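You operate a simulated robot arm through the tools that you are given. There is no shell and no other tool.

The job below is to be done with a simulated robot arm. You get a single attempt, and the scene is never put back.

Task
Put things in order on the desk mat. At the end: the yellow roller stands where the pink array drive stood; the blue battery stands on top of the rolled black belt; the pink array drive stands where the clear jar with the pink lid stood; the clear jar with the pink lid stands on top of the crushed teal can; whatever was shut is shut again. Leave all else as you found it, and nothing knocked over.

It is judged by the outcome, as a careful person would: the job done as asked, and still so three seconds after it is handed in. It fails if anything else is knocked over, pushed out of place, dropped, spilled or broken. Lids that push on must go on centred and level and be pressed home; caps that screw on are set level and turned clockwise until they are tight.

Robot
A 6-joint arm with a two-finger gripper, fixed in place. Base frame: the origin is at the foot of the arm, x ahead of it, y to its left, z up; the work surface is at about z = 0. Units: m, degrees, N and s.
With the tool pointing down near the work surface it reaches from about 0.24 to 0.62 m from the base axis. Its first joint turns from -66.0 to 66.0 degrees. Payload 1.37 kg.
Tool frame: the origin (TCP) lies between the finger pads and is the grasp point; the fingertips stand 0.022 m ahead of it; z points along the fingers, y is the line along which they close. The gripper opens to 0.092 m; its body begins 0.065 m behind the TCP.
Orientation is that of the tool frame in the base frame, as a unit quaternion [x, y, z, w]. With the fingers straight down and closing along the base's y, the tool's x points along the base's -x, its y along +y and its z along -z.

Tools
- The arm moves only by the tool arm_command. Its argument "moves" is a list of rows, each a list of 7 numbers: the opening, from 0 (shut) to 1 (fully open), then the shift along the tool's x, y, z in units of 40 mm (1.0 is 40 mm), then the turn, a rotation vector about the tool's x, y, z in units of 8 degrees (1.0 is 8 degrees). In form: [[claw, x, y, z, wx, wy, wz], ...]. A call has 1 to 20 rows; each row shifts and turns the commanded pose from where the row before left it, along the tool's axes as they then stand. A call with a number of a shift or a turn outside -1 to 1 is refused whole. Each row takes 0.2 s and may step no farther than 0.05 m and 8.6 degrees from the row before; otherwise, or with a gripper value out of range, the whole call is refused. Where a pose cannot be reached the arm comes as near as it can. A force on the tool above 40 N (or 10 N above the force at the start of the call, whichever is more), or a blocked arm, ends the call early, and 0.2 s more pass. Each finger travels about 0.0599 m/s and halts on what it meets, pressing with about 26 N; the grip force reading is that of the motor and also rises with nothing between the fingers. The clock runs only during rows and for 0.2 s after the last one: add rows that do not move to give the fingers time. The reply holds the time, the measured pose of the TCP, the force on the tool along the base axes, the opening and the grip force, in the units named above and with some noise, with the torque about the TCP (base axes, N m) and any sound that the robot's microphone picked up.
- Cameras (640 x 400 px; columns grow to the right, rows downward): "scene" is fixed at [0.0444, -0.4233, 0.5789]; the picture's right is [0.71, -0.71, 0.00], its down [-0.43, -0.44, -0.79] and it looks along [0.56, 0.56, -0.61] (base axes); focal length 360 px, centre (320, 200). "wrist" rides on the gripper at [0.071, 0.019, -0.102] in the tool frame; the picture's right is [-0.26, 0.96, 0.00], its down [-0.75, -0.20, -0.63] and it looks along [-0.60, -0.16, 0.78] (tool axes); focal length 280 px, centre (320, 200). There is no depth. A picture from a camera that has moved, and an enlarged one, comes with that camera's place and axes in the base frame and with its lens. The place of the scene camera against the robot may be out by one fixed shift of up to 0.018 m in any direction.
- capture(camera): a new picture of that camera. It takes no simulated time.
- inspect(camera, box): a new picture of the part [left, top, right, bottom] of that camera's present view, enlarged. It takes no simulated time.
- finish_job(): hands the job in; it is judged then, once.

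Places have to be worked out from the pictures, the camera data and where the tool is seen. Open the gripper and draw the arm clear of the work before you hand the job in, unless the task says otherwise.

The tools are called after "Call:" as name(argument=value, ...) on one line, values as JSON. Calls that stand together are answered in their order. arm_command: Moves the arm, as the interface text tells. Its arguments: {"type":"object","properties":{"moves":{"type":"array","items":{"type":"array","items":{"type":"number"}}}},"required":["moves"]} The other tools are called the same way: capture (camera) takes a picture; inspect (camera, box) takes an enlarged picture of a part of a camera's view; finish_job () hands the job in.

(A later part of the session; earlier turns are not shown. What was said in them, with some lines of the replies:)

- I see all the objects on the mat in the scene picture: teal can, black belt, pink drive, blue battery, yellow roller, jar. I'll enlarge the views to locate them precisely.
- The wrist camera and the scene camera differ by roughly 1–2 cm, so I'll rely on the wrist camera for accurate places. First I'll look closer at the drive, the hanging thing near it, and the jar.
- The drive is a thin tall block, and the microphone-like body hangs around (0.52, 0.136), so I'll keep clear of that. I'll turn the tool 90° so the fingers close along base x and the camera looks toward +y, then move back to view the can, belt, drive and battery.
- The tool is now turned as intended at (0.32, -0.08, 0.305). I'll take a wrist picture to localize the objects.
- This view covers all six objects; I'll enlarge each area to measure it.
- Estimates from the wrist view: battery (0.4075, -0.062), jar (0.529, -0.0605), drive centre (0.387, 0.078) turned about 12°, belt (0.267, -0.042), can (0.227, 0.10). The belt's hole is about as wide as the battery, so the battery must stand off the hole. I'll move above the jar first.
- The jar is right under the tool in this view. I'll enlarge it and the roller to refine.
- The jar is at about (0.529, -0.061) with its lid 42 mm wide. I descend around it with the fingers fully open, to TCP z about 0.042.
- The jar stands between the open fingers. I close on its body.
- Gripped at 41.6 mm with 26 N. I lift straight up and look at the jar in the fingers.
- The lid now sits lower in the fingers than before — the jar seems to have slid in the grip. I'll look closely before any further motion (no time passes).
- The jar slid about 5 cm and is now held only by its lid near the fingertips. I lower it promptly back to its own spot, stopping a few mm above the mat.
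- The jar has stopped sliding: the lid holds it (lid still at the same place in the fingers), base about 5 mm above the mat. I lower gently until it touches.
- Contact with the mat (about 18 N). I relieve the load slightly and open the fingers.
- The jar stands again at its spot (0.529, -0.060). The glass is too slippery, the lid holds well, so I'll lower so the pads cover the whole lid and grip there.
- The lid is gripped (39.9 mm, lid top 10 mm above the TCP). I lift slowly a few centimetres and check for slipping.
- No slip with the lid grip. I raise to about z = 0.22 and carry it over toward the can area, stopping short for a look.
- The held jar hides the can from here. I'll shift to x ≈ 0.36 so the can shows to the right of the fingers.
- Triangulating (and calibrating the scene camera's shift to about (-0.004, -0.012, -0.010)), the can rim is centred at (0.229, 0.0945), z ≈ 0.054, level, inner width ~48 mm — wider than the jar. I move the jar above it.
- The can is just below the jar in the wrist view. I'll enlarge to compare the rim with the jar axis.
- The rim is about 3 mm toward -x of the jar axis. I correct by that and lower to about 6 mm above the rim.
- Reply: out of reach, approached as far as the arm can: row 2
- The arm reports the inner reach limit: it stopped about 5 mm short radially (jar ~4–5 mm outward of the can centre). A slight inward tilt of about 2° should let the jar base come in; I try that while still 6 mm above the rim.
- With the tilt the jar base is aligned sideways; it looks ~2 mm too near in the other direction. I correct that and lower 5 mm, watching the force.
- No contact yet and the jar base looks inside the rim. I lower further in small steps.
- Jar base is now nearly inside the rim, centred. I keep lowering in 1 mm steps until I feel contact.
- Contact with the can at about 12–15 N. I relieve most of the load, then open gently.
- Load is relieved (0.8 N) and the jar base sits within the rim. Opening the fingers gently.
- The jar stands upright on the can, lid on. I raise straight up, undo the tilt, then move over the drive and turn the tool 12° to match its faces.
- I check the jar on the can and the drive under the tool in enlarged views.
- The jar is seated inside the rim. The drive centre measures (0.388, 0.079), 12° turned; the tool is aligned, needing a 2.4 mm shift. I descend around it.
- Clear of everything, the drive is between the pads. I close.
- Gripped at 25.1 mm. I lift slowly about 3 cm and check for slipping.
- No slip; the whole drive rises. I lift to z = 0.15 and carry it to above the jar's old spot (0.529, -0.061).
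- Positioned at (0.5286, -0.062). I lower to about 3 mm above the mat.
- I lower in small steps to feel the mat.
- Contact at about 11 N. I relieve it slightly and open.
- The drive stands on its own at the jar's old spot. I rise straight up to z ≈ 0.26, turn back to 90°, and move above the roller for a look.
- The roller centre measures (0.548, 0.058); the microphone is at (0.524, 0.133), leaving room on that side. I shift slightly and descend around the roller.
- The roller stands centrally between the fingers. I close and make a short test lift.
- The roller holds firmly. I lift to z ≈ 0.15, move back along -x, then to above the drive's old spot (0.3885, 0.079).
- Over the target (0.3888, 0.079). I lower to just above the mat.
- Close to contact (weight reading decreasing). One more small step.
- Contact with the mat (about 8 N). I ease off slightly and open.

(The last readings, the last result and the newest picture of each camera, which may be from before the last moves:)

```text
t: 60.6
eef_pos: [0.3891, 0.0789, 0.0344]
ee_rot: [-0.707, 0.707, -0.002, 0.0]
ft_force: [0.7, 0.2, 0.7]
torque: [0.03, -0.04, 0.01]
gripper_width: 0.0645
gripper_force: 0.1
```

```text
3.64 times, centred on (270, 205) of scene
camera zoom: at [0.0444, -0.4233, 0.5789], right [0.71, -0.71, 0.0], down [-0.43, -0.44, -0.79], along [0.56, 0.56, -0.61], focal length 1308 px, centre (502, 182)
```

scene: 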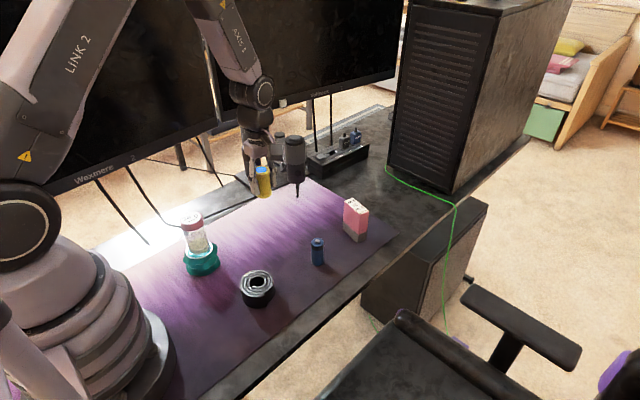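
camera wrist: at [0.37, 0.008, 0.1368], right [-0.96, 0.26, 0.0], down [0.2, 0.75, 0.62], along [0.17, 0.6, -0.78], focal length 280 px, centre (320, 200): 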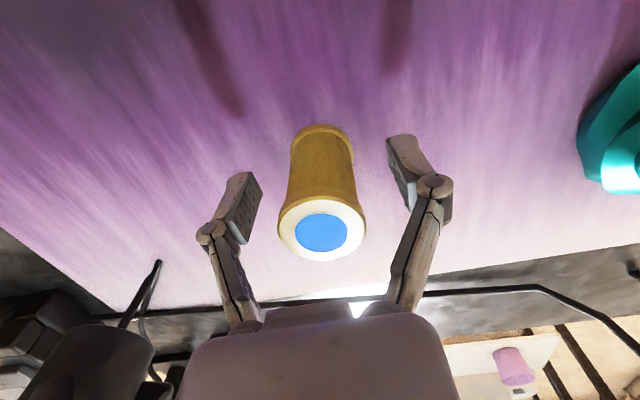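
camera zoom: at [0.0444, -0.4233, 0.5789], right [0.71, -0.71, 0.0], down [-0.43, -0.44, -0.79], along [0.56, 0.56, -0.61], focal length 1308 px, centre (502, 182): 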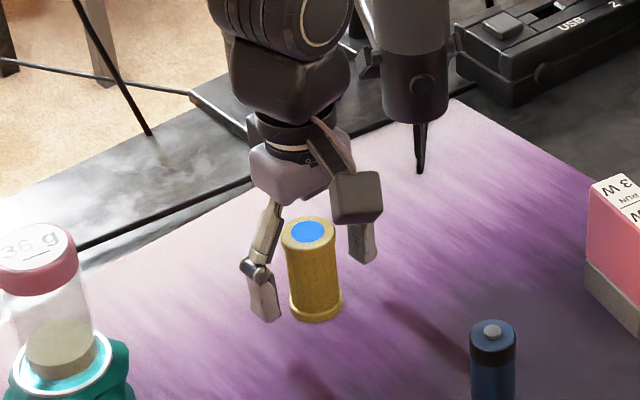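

The roller stands at the drive's old place. I rise and move above the battery.

Call:
arm_command(moves=[[0.7, 0, 0, -0.5, 0, 0, 0], [0.7, 0, 0, -0.8, 0, 0, 0], [0.7, 0, 0, -0.9, 0, 0, 0], [0.7, 0, 0, -0.9, 0, 0, 0], [0.7, 0, 0, -0.9, 0, 0, 0], [0.7, 0, 0, -0.3, 0, 0, 0], [0.7, 0.7, -0.09, 0, 0, 0, 0], [0.7, 0.8, -0.1, 0, 0, 0, 0], [0.7, 0.8, -0.1, 0, 0, 0, 0], [0.7, 0.8, -0.1, 0, 0, 0, 0], [0.7, 0.42, -0.07, 0, 0, 0, 0], [0.7, 0, 0, 0, 0, 0, 0], [0.7, 0, 0, 0, 0, 0, 0]])

Call:
capture(camera="wrist")

Call:
capture(camera="scene")

```text
t: 63.4
eef_pos: [0.4074, -0.0629, 0.2068]
ee_rot: [-0.707, 0.707, -0.001, -0.001]
ft_force: [0.0, -0.1, -0.4]
torque: [-0.01, 0.04, -0.02]
gripper_width: 0.0644
gripper_force: 0.0
```

```text
taken
camera wrist: at [0.3882, -0.1329, 0.3095], right [-0.96, 0.26, 0.0], down [0.2, 0.75, 0.62], along [0.17, 0.6, -0.78], focal length 280 px, centre (320, 200)
```

wrist: 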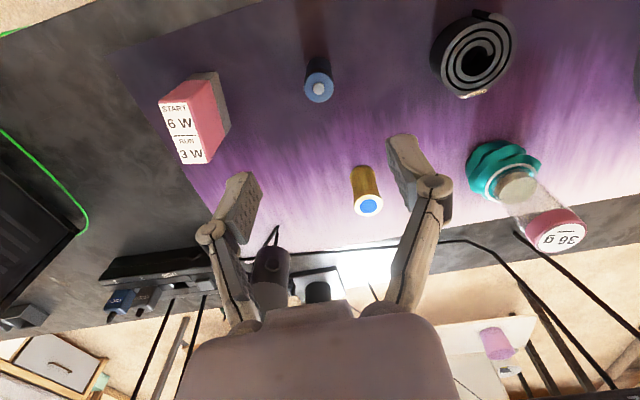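

```text
taken
```

scene: 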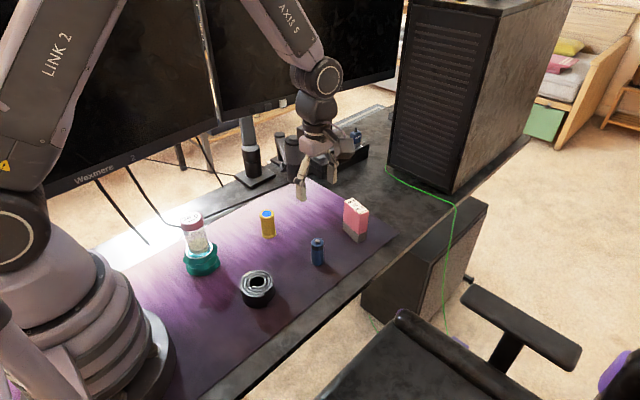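

Call:
inspect(camera="wrist", box=[280, 40, 360, 120])

Call:
inspect(camera="wrist", box=[420, 0, 530, 110])

Call:
inspect(camera="scene", box=[230, 260, 290, 320])

Call:
inspect(camera="wrist", box=[450, 120, 600, 260])

```text
5.00 times, centred on (320, 80) of wrist
camera zoom: at [0.3882, -0.1329, 0.3095], right [-0.96, 0.26, 0.0], down [0.2, 0.75, 0.62], along [0.17, 0.6, -0.78], focal length 1402 px, centre (320, 800)
```

zoom: 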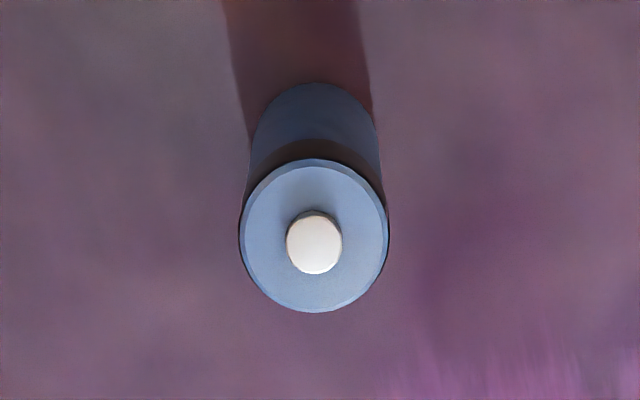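

```text
3.64 times, centred on (475, 55) of wrist
camera zoom: at [0.3882, -0.1329, 0.3095], right [-0.96, 0.26, 0.0], down [0.2, 0.75, 0.62], along [0.17, 0.6, -0.78], focal length 1020 px, centre (-244, 727)
```

zoom: 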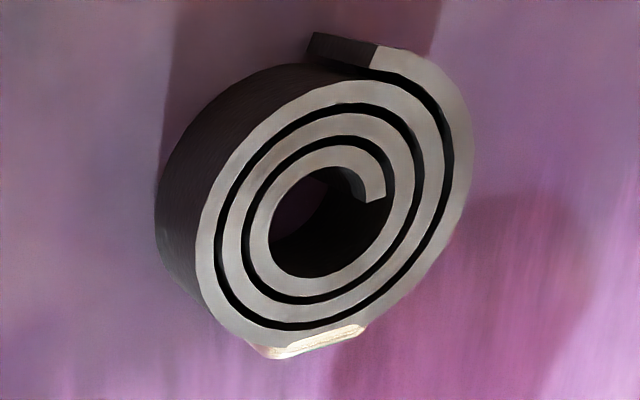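

```text
6.67 times, centred on (260, 290) of scene
camera zoom: at [0.0444, -0.4233, 0.5789], right [0.71, -0.71, 0.0], down [-0.43, -0.44, -0.79], along [0.56, 0.56, -0.61], focal length 2397 px, centre (720, -400)
```

zoom: 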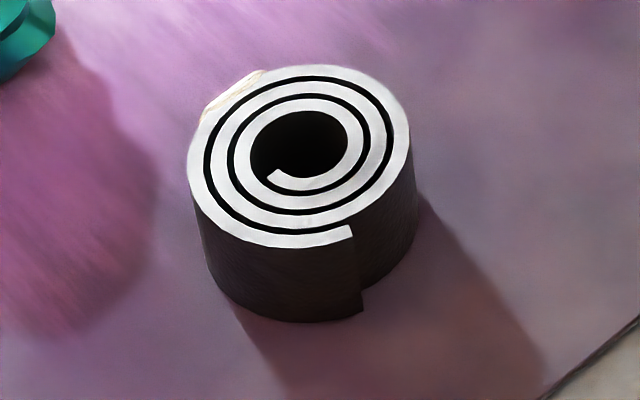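

```text
2.86 times, centred on (525, 190) of wrist
camera zoom: at [0.3882, -0.1329, 0.3095], right [-0.96, 0.26, 0.0], down [0.2, 0.75, 0.62], along [0.17, 0.6, -0.78], focal length 801 px, centre (-266, 229)
```

zoom: 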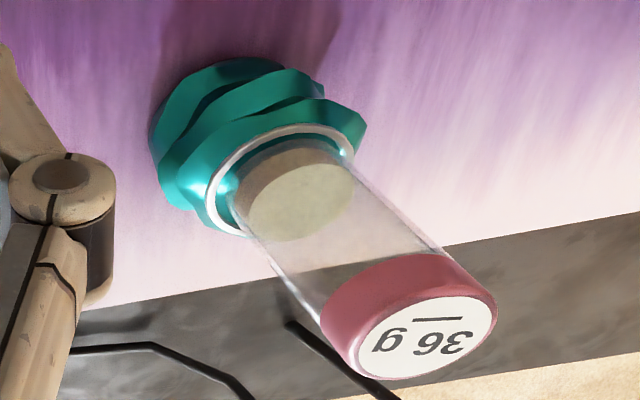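

The jar is still well seated. Battery at (0.408, -0.062), 25.7 mm wide. The belt's hole (27.6 mm) is centred at (0.268, -0.040) with its top at z ≈ 0.036, so I'll set the battery on the coils on the +x side, around (0.286, -0.040). First I descend on the battery.

Call:
arm_command(moves=[[0.7, 0, -0.03, 0.6, 0, 0, 0], [0.7, 0, 0, 0.8, 0, 0, 0], [0.7, 0, 0, 0.8, 0, 0, 0], [0.7, 0, 0, 0.8, 0, 0, 0], [0.7, 0, 0, 0.7, 0, 0, 0], [0.7, 0, 0, 0.4, 0, 0, 0], [0.7, 0, 0, 0.2, 0, 0, 0], [0.7, 0, 0, 0, 0, 0, 0], [0.7, 0, 0, 0, 0, 0, 0]])

Call:
capture(camera="wrist")

Call:
inspect(camera="scene", box=[260, 160, 380, 290])

```text
t: 65.4
eef_pos: [0.4094, -0.0628, 0.0353]
ee_rot: [0.707, -0.707, 0.001, 0.0]
ft_force: [0.1, 0.0, 0.0]
torque: [-0.02, -0.01, -0.01]
gripper_width: 0.0646
gripper_force: 0.1
```

```text
taken
camera wrist: at [0.3894, -0.1333, 0.1369], right [-0.96, 0.26, 0.0], down [0.2, 0.75, 0.62], along [0.17, 0.6, -0.78], focal length 280 px, centre (320, 200)
```

wrist: 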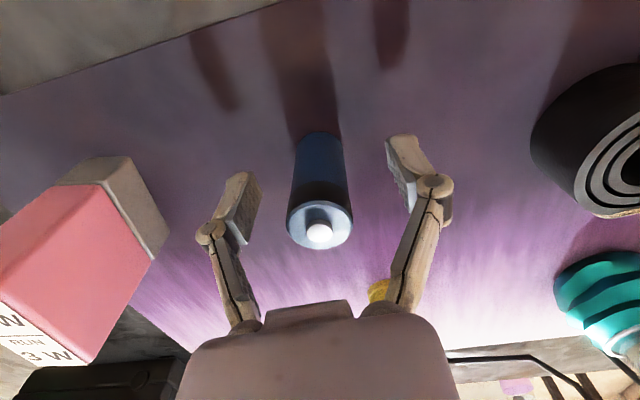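

```text
3.08 times, centred on (320, 225) of scene
camera zoom: at [0.0444, -0.4233, 0.5789], right [0.71, -0.71, 0.0], down [-0.43, -0.44, -0.79], along [0.56, 0.56, -0.61], focal length 1106 px, centre (320, 123)
```

zoom: 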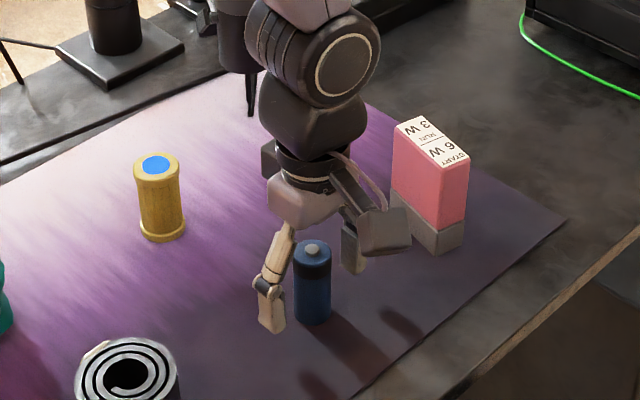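

The battery is centred between the fingers, everything clear. I close and do a short test lift.

Call:
arm_command(moves=[[0.5, 0, 0, 0, 0, 0, 0], [0.3, 0, 0, 0, 0, 0, 0], [0.1, 0, 0, 0, 0, 0, 0], [0, 0, 0, 0, 0, 0, 0], [0, 0, 0, 0, 0, 0, 0]])

Call:
arm_command(moves=[[0, 0, 0, -0.1, 0, 0, 0], [0, 0, 0, -0.2, 0, 0, 0], [0, 0, 0, -0.2, 0, 0, 0], [0, 0, 0, 0, 0, 0, 0]])

Call:
capture(camera="wrist")

Call:
inspect(camera="scene", box=[260, 160, 380, 290])

```text
t: 66.6
eef_pos: [0.4091, -0.0625, 0.0349]
ee_rot: [-0.707, 0.707, -0.001, 0.0]
ft_force: [-0.6, 0.4, 2.3]
torque: [-0.05, -0.02, 0.01]
gripper_width: 0.0247
gripper_force: 26.3
```

```text
t: 67.6
eef_pos: [0.4086, -0.063, 0.0554]
ee_rot: [0.707, -0.707, 0.002, 0.0]
ft_force: [-0.2, -0.2, -0.1]
torque: [0.02, 0.02, 0.02]
gripper_width: 0.0244
gripper_force: 26.6
```

```text
taken
camera wrist: at [0.3891, -0.1329, 0.1572], right [-0.96, 0.26, 0.0], down [0.2, 0.75, 0.62], along [0.17, 0.6, -0.78], focal length 280 px, centre (320, 200)
```

wrist: 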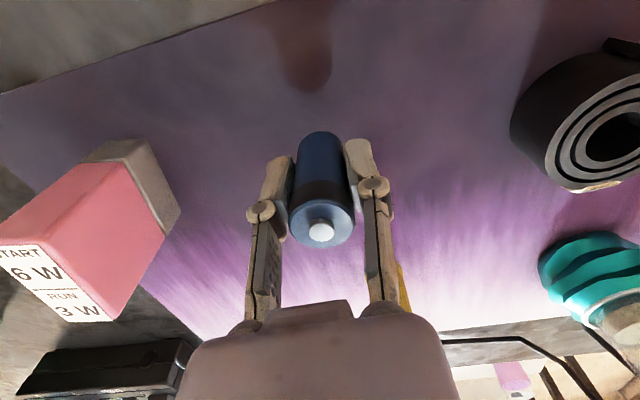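

```text
3.08 times, centred on (320, 225) of scene
camera zoom: at [0.0444, -0.4233, 0.5789], right [0.71, -0.71, 0.0], down [-0.43, -0.44, -0.79], along [0.56, 0.56, -0.61], focal length 1106 px, centre (320, 123)
```

zoom: 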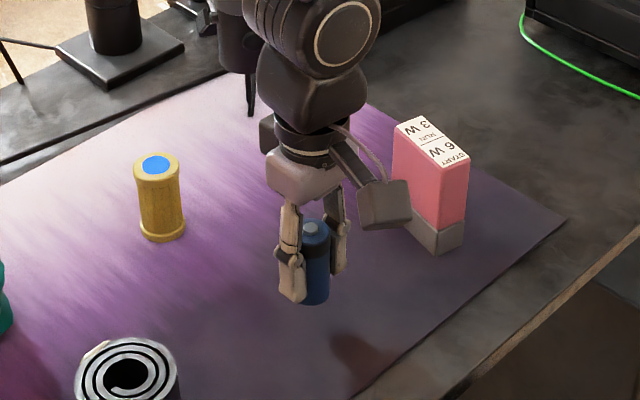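

Held without slipping. I raise to z ≈ 0.16 and move over the belt's +x coils.

Call:
arm_command(moves=[[0, 0, 0, -0.4, 0, 0, 0], [0, 0, 0, -0.7, 0, 0, 0], [0, 0, 0, -0.8, 0, 0, 0], [0, 0, 0, -0.7, 0, 0, 0], [0, -0.05, 0.3, 0, 0, 0, 0], [0, -0.12, 0.65, 0, 0, 0, 0], [0, -0.12, 0.7, 0, 0, 0, 0], [0, -0.12, 0.7, 0, 0, 0, 0], [0, -0.09, 0.45, 0, 0, 0, 0], [0, -0.05, 0.25, 0, 0, 0, 0], [0, 0, 0, 0, 0, 0, 0], [0, 0, 0, 0, 0, 0, 0]])

Call:
capture(camera="wrist")

Call:
inspect(camera="scene", box=[190, 180, 310, 320])

```text
t: 70.2
eef_pos: [0.287, -0.0406, 0.1581]
ee_rot: [0.708, -0.707, 0.001, 0.0]
ft_force: [0.2, 0.4, -0.6]
torque: [-0.02, 0.03, 0.02]
gripper_width: 0.0247
gripper_force: 26.1
```

```text
taken
camera wrist: at [0.2675, -0.1106, 0.2604], right [-0.96, 0.26, 0.0], down [0.2, 0.75, 0.62], along [0.17, 0.6, -0.78], focal length 280 px, centre (320, 200)
```

wrist: 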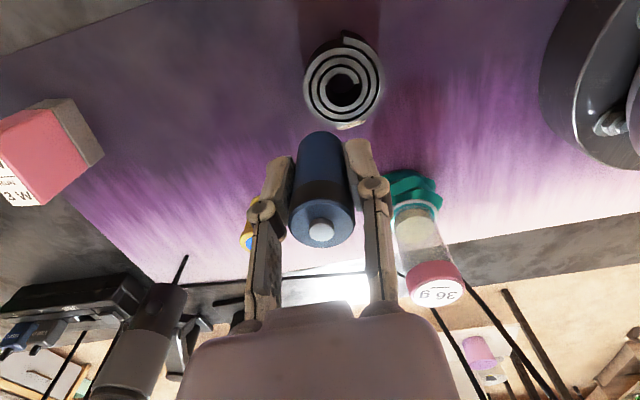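

```text
2.86 times, centred on (250, 250) of scene
camera zoom: at [0.0444, -0.4233, 0.5789], right [0.71, -0.71, 0.0], down [-0.43, -0.44, -0.79], along [0.56, 0.56, -0.61], focal length 1027 px, centre (520, 57)
```

zoom: 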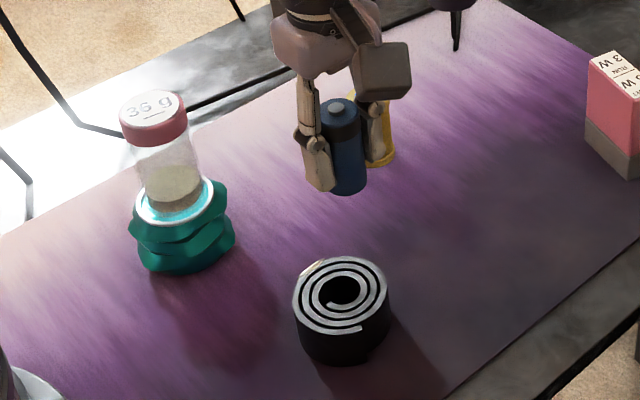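

Call:
inspect(camera="wrist", box=[290, 20, 400, 140])

```text
3.33 times, centred on (345, 80) of wrist
camera zoom: at [0.2675, -0.1106, 0.2604], right [-0.96, 0.26, 0.0], down [0.2, 0.75, 0.62], along [0.17, 0.6, -0.78], focal length 935 px, centre (237, 600)
```

zoom: 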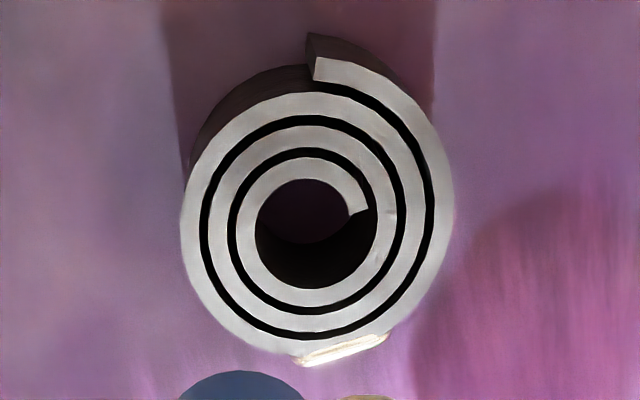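

The hole centre is (0.2675, -0.0396); the battery axis is 19 mm to its +x side, over the coils. I shift 1 mm inward and lower to about 5 mm above the belt.

Call:
arm_command(moves=[[0, 0, 0.025, 0.4, 0, 0, 0], [0, 0, 0, 0.6, 0, 0, 0], [0, 0, 0, 0.6, 0, 0, 0], [0, 0, 0, 0.35, 0, 0, 0], [0, 0, 0, 0.11, 0, 0, 0], [0, 0, 0, 0, 0, 0, 0], [0, 0, 0, 0, 0, 0, 0]])

Call:
capture(camera="wrist")

Call:
inspect(camera="wrist", box=[270, 70, 400, 200])

Call:
inspect(camera="scene", box=[220, 230, 300, 320])

```text
t: 71.8
eef_pos: [0.2852, -0.0411, 0.076]
ee_rot: [-0.706, 0.708, 0.0, 0.0]
ft_force: [0.1, -0.7, 0.4]
torque: [0.0, 0.03, 0.04]
gripper_width: 0.0246
gripper_force: 26.0
```

```text
taken
camera wrist: at [0.2661, -0.1108, 0.1784], right [-0.96, 0.26, 0.0], down [0.2, 0.75, 0.62], along [0.17, 0.6, -0.78], focal length 280 px, centre (320, 200)
```

wrist: 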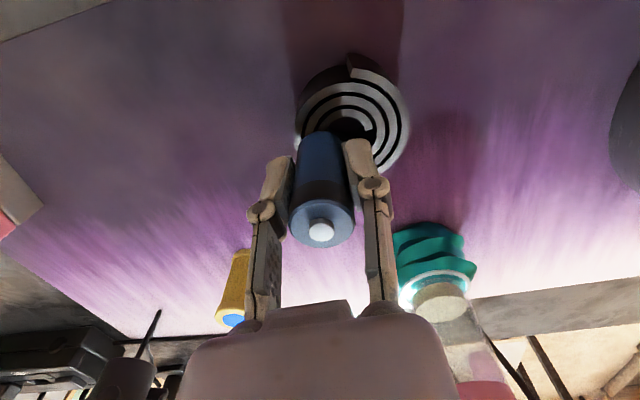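

```text
3.08 times, centred on (335, 135) of wrist
camera zoom: at [0.2661, -0.1108, 0.1784], right [-0.96, 0.26, 0.0], down [0.2, 0.75, 0.62], along [0.17, 0.6, -0.78], focal length 863 px, centre (274, 400)
```

zoom: 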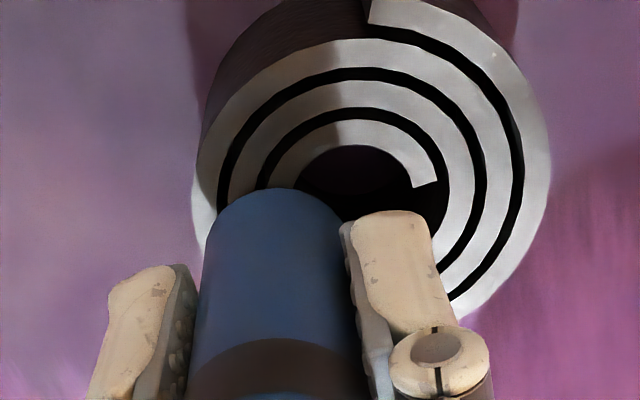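

```text
4.44 times, centred on (260, 275) of scene
camera zoom: at [0.0444, -0.4233, 0.5789], right [0.71, -0.71, 0.0], down [-0.43, -0.44, -0.79], along [0.56, 0.56, -0.61], focal length 1598 px, centre (587, -133)
```

zoom: 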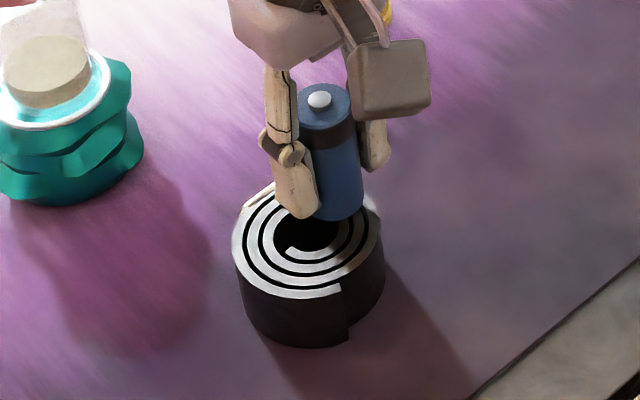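

The battery is over the coils on the far side of the hole. I lower in small steps until contact.

Call:
arm_command(moves=[[0, 0, 0, 0.05, 0, 0, 0], [0, 0, 0, 0.03, 0, 0, 0], [0, 0, 0, 0, 0, 0, 0]])

```text
t: 72.6
eef_pos: [0.287, -0.0404, 0.0734]
ee_rot: [-0.707, 0.707, -0.001, 0.0]
ft_force: [-0.6, 0.3, 1.0]
torque: [0.0, 0.0, -0.04]
gripper_width: 0.0247
gripper_force: 26.0
```

Call:
arm_command(moves=[[0, 0, 0, 0.03, 0, 0, 0], [0, 0, 0, 0, 0, 0, 0]])

Call:
inspect(camera="scene", box=[220, 230, 300, 320])

```text
t: 73.2
eef_pos: [0.2856, -0.0409, 0.0716]
ee_rot: [0.707, -0.707, 0.002, 0.001]
ft_force: [-0.2, -0.1, -0.6]
torque: [0.01, 0.01, 0.0]
gripper_width: 0.0245
gripper_force: 25.4
```

```text
4.44 times, centred on (260, 275) of scene
camera zoom: at [0.0444, -0.4233, 0.5789], right [0.71, -0.71, 0.0], down [-0.43, -0.44, -0.79], along [0.56, 0.56, -0.61], focal length 1598 px, centre (587, -133)
```

zoom: 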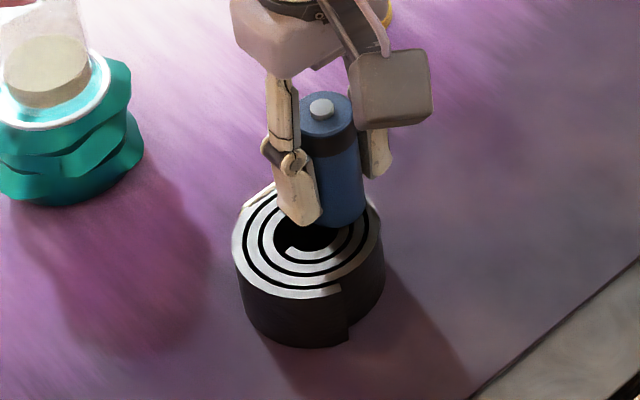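

No contact yet at z ≈ 0.0715; I continue downward in 1 mm steps.

Call:
arm_command(moves=[[0, 0, 0, 0.03, 0, 0, 0], [0, 0, 0, 0, 0, 0, 0]])

Call:
arm_command(moves=[[0, 0, 0, 0.025, 0, 0, 0], [0, 0, 0, 0, 0, 0, 0]])

```text
t: 73.8
eef_pos: [0.286, -0.0398, 0.0702]
ee_rot: [-0.707, 0.707, -0.002, 0.001]
ft_force: [-1.3, 0.6, 18.1]
torque: [0.1, 0.06, 0.01]
gripper_width: 0.0246
gripper_force: 26.1
```

```text
t: 74.4
eef_pos: [0.2869, -0.0405, 0.0692]
ee_rot: [0.707, -0.707, 0.002, 0.001]
ft_force: [-2.2, 1.4, 18.8]
torque: [0.06, 0.01, 0.0]
gripper_width: 0.0246
gripper_force: 25.8
```

Contact on the belt at about 18 N. I ease off and check the force before opening.

Call:
arm_command(moves=[[0, 0, 0, -0.025, 0, 0, 0], [0, 0, 0, 0, 0, 0, 0]])

Call:
inspect(camera="scene", box=[220, 230, 300, 320])

Call:
inspect(camera="wrist", box=[270, 70, 400, 200])

```text
t: 75.0
eef_pos: [0.2868, -0.0404, 0.0711]
ee_rot: [-0.706, 0.708, -0.001, 0.0]
ft_force: [0.3, -0.8, 0.0]
torque: [0.01, 0.01, 0.02]
gripper_width: 0.0245
gripper_force: 26.0
```

```text
4.44 times, centred on (260, 275) of scene
camera zoom: at [0.0444, -0.4233, 0.5789], right [0.71, -0.71, 0.0], down [-0.43, -0.44, -0.79], along [0.56, 0.56, -0.61], focal length 1598 px, centre (587, -133)
```

zoom: 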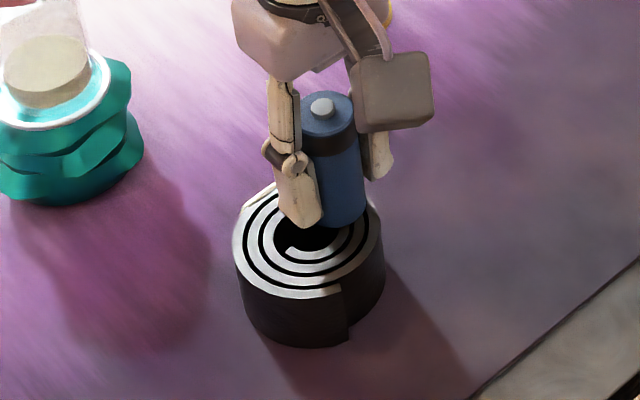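

```text
3.08 times, centred on (335, 135) of wrist
camera zoom: at [0.2665, -0.1111, 0.1723], right [-0.96, 0.26, 0.0], down [0.2, 0.75, 0.62], along [0.17, 0.6, -0.78], focal length 863 px, centre (274, 400)
```

zoom: 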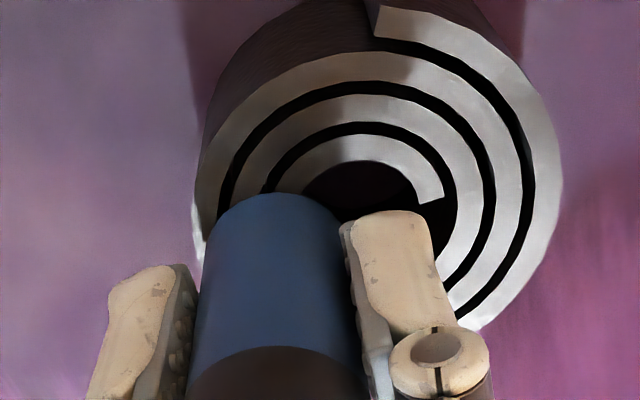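

The load is off and the battery base rests on the coils. I open the fingers gently.

Call:
arm_command(moves=[[0.29, 0, 0, 0, 0, 0, 0], [0.33, 0, 0, 0, 0, 0, 0], [0.4, 0, 0, 0, 0, 0, 0], [0.55, 0, 0, 0, 0, 0, 0], [0.7, 0, 0, 0, 0, 0, 0], [0.7, 0, 0, 0, 0, 0, 0]])

Call:
inspect(camera="scene", box=[220, 230, 300, 320])

Call:
capture(camera="wrist")

```text
t: 76.4
eef_pos: [0.2864, -0.0413, 0.0703]
ee_rot: [-0.707, 0.707, -0.002, 0.0]
ft_force: [-0.4, -0.3, 0.1]
torque: [-0.02, 0.0, 0.03]
gripper_width: 0.0647
gripper_force: 0.0
```

```text
4.44 times, centred on (260, 275) of scene
camera zoom: at [0.0444, -0.4233, 0.5789], right [0.71, -0.71, 0.0], down [-0.43, -0.44, -0.79], along [0.56, 0.56, -0.61], focal length 1598 px, centre (587, -133)
```

zoom: 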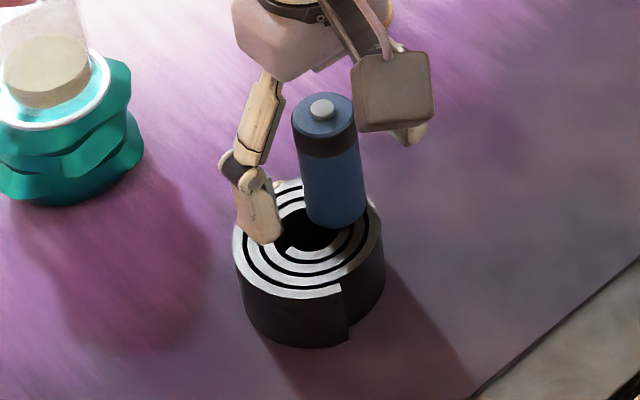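

```text
taken
camera wrist: at [0.2666, -0.1111, 0.1725], right [-0.96, 0.26, 0.0], down [0.2, 0.75, 0.62], along [0.17, 0.6, -0.78], focal length 280 px, centre (320, 200)
```

wrist: 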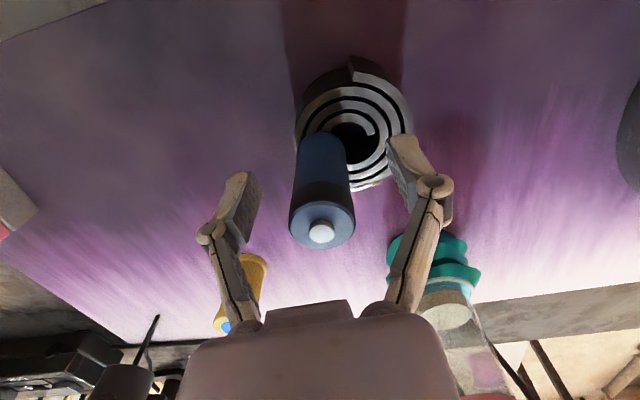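

The battery stands by itself on the coils. I rise straight up and clear.

Call:
arm_command(moves=[[0.7, 0, 0, -0.3, 0, 0, 0], [0.7, 0, 0, -0.6, 0, 0, 0], [0.7, 0, 0, -0.8, 0, 0, 0], [0.7, 0, 0, -0.9, 0, 0, 0], [0.7, 0, 0, -0.9, 0, 0, 0], [0.7, 0, 0, -0.9, 0, 0, 0], [0.8, 0.5, -0.8, 0, 0, 0, 0], [0.8, 0.5, -0.8, 0, 0, 0, 0], [0.9, 0, 0, 0, 0, 0, 0], [1, 0, 0, 0, 0, 0, 0]])

Call:
capture(camera="scene")

Call:
capture(camera="wrist")

Call:
inspect(camera="scene", box=[160, 170, 400, 320])

```text
t: 78.6
eef_pos: [0.3506, -0.0801, 0.2461]
ee_rot: [-0.707, 0.707, 0.0, 0.001]
ft_force: [-0.6, -0.3, 0.0]
torque: [0.01, 0.02, -0.01]
gripper_width: 0.0919
gripper_force: 0.0
```

```text
taken
```

scene: 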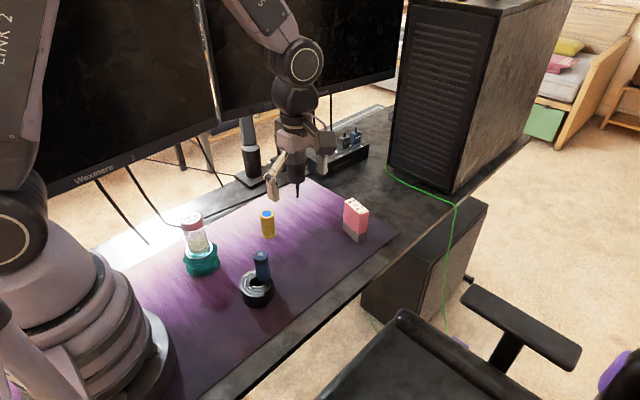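

```text
taken
camera wrist: at [0.3305, -0.1508, 0.3481], right [-0.96, 0.26, 0.0], down [0.2, 0.75, 0.62], along [0.17, 0.6, -0.78], focal length 280 px, centre (320, 200)
```

wrist: 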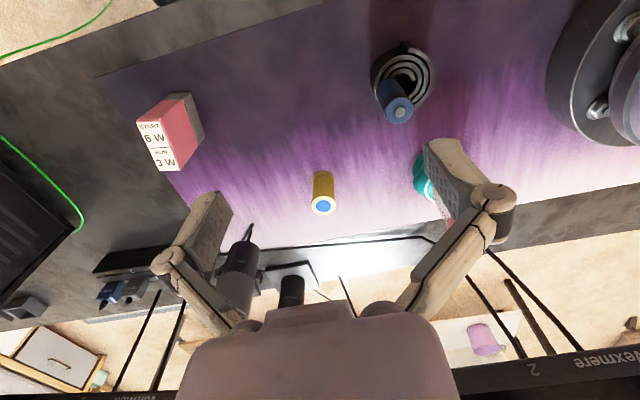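

```text
2.67 times, centred on (280, 245) of scene
camera zoom: at [0.0444, -0.4233, 0.5789], right [0.71, -0.71, 0.0], down [-0.43, -0.44, -0.79], along [0.56, 0.56, -0.61], focal length 959 px, centre (427, 80)
```

zoom: 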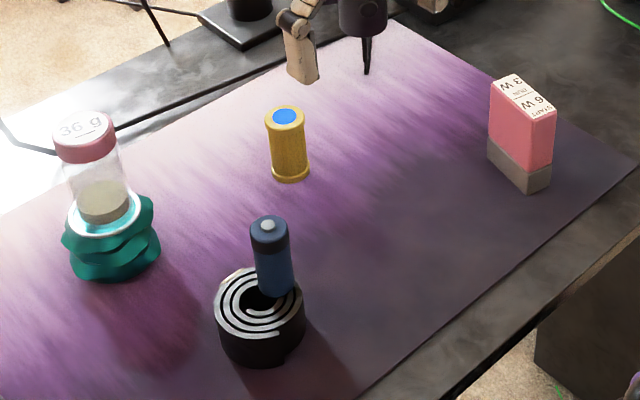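

All four moves look done. I'll check the jar and its lid, and the battery, in close views before handing in.

Call:
inspect(camera="scene", box=[170, 205, 230, 280])

Call:
inspect(camera="scene", box=[230, 240, 290, 315])

Call:
inspect(camera="wrist", box=[350, 30, 450, 140])

```text
5.33 times, centred on (200, 242) of scene
camera zoom: at [0.0444, -0.4233, 0.5789], right [0.71, -0.71, 0.0], down [-0.43, -0.44, -0.79], along [0.56, 0.56, -0.61], focal length 1918 px, centre (960, -27)
```

zoom: 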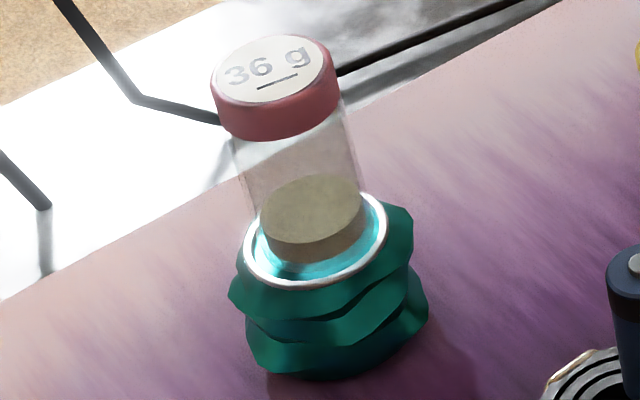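

```text
5.33 times, centred on (260, 278) of scene
camera zoom: at [0.0444, -0.4233, 0.5789], right [0.71, -0.71, 0.0], down [-0.43, -0.44, -0.79], along [0.56, 0.56, -0.61], focal length 1918 px, centre (640, -213)
```

zoom: 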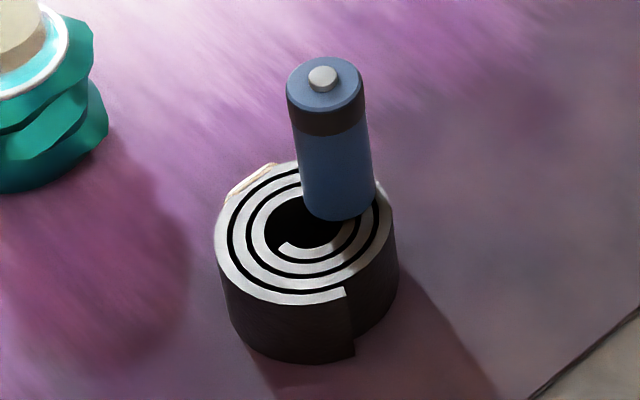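

```text
3.64 times, centred on (400, 85) of wrist
camera zoom: at [0.3305, -0.1508, 0.3481], right [-0.96, 0.26, 0.0], down [0.2, 0.75, 0.62], along [0.17, 0.6, -0.78], focal length 1020 px, centre (29, 618)
```

zoom: 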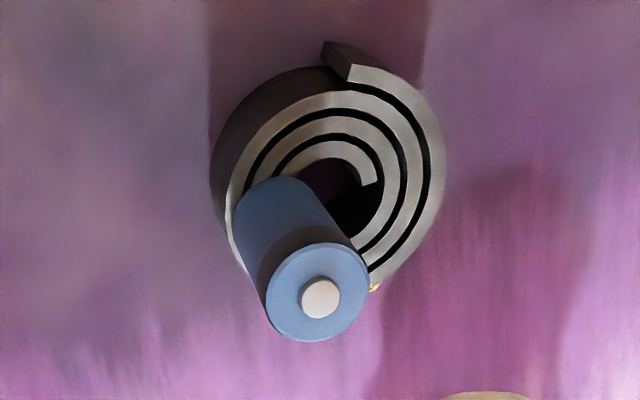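

Everything stands as asked: jar upright with lid on inside the can's rim, battery upright on the belt coils, drive and roller in their new places. I raise the arm a little more, gripper open, and let time pass to confirm stability.

Call:
arm_command(moves=[[1, 0, -0.5, -0.6, 0, 0, 0], [1, 0, -0.7, -0.6, 0, 0, 0], [1, 0, -0.7, -0.3, 0, 0, 0], [1, 0, 0, 0, 0, 0, 0], [1, 0, 0, 0, 0, 0, 0], [1, 0, 0, 0, 0, 0, 0], [1, 0, 0, 0, 0, 0, 0], [1, 0, 0, 0, 0, 0, 0], [1, 0, 0, 0, 0, 0, 0], [1, 0, 0, 0, 0, 0, 0]])

Call:
capture(camera="scene")

Call:
capture(camera="wrist")

```text
t: 80.8
eef_pos: [0.4269, -0.0805, 0.3071]
ee_rot: [-0.707, 0.707, -0.001, 0.0]
ft_force: [-0.2, -1.1, -0.5]
torque: [0.0, -0.01, 0.01]
gripper_width: 0.0919
gripper_force: 0.1
```

```text
taken
```

scene: 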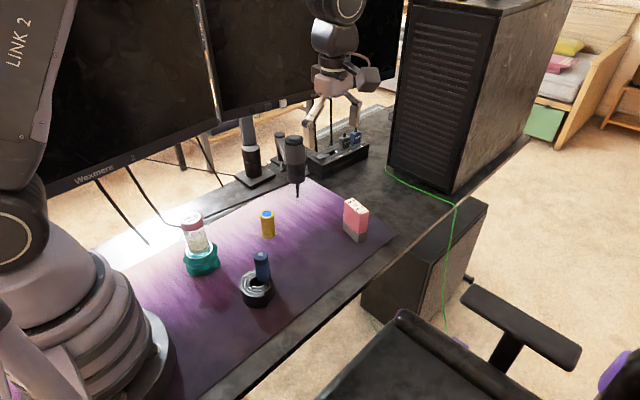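

```text
taken
camera wrist: at [0.4068, -0.1511, 0.4089], right [-0.96, 0.26, 0.0], down [0.2, 0.75, 0.62], along [0.17, 0.6, -0.78], focal length 280 px, centre (320, 200)
```

wrist: 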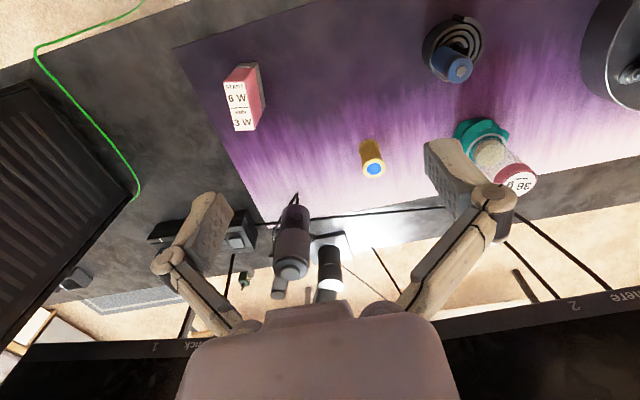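

All objects remain stable in their final places, the lid is on, and the arm is clear with the gripper open. I hand the job in.

Call:
finish_job()

```text
The job is handed in.
```

I made all four moves and handed the job in. The last pictures, taken about 2 to 4 seconds after the final release, showed everything standing.

- **Yellow roller:** it stands where the pink drive stood, at about (0.389, 0.079).
- **Pink array drive:** it stands where the jar stood, at about (0.529, -0.061), turned the same way as before.
- **Jar with the pink lid:** it stands upright on the crushed teal can, inside the rim. The lid stayed on throughout.
- **Blue battery:** it stands on the coils of the black belt, about 18 mm to one side of the belt's centre. The hole in the middle is slightly wider than the battery, so it would have dropped through if centred.

On the first lift the jar slid about 5 cm through the fingers because the glass is slippery. It did not fall. I set it back on its spot and carried it by the lid from then on.

The can is at the arm's inner reach limit, so I lowered the jar with about a 2° tilt. After release it looked level to within about 1°.

Nothing else on the desk appeared moved, and the arm was left clear with the gripper open.
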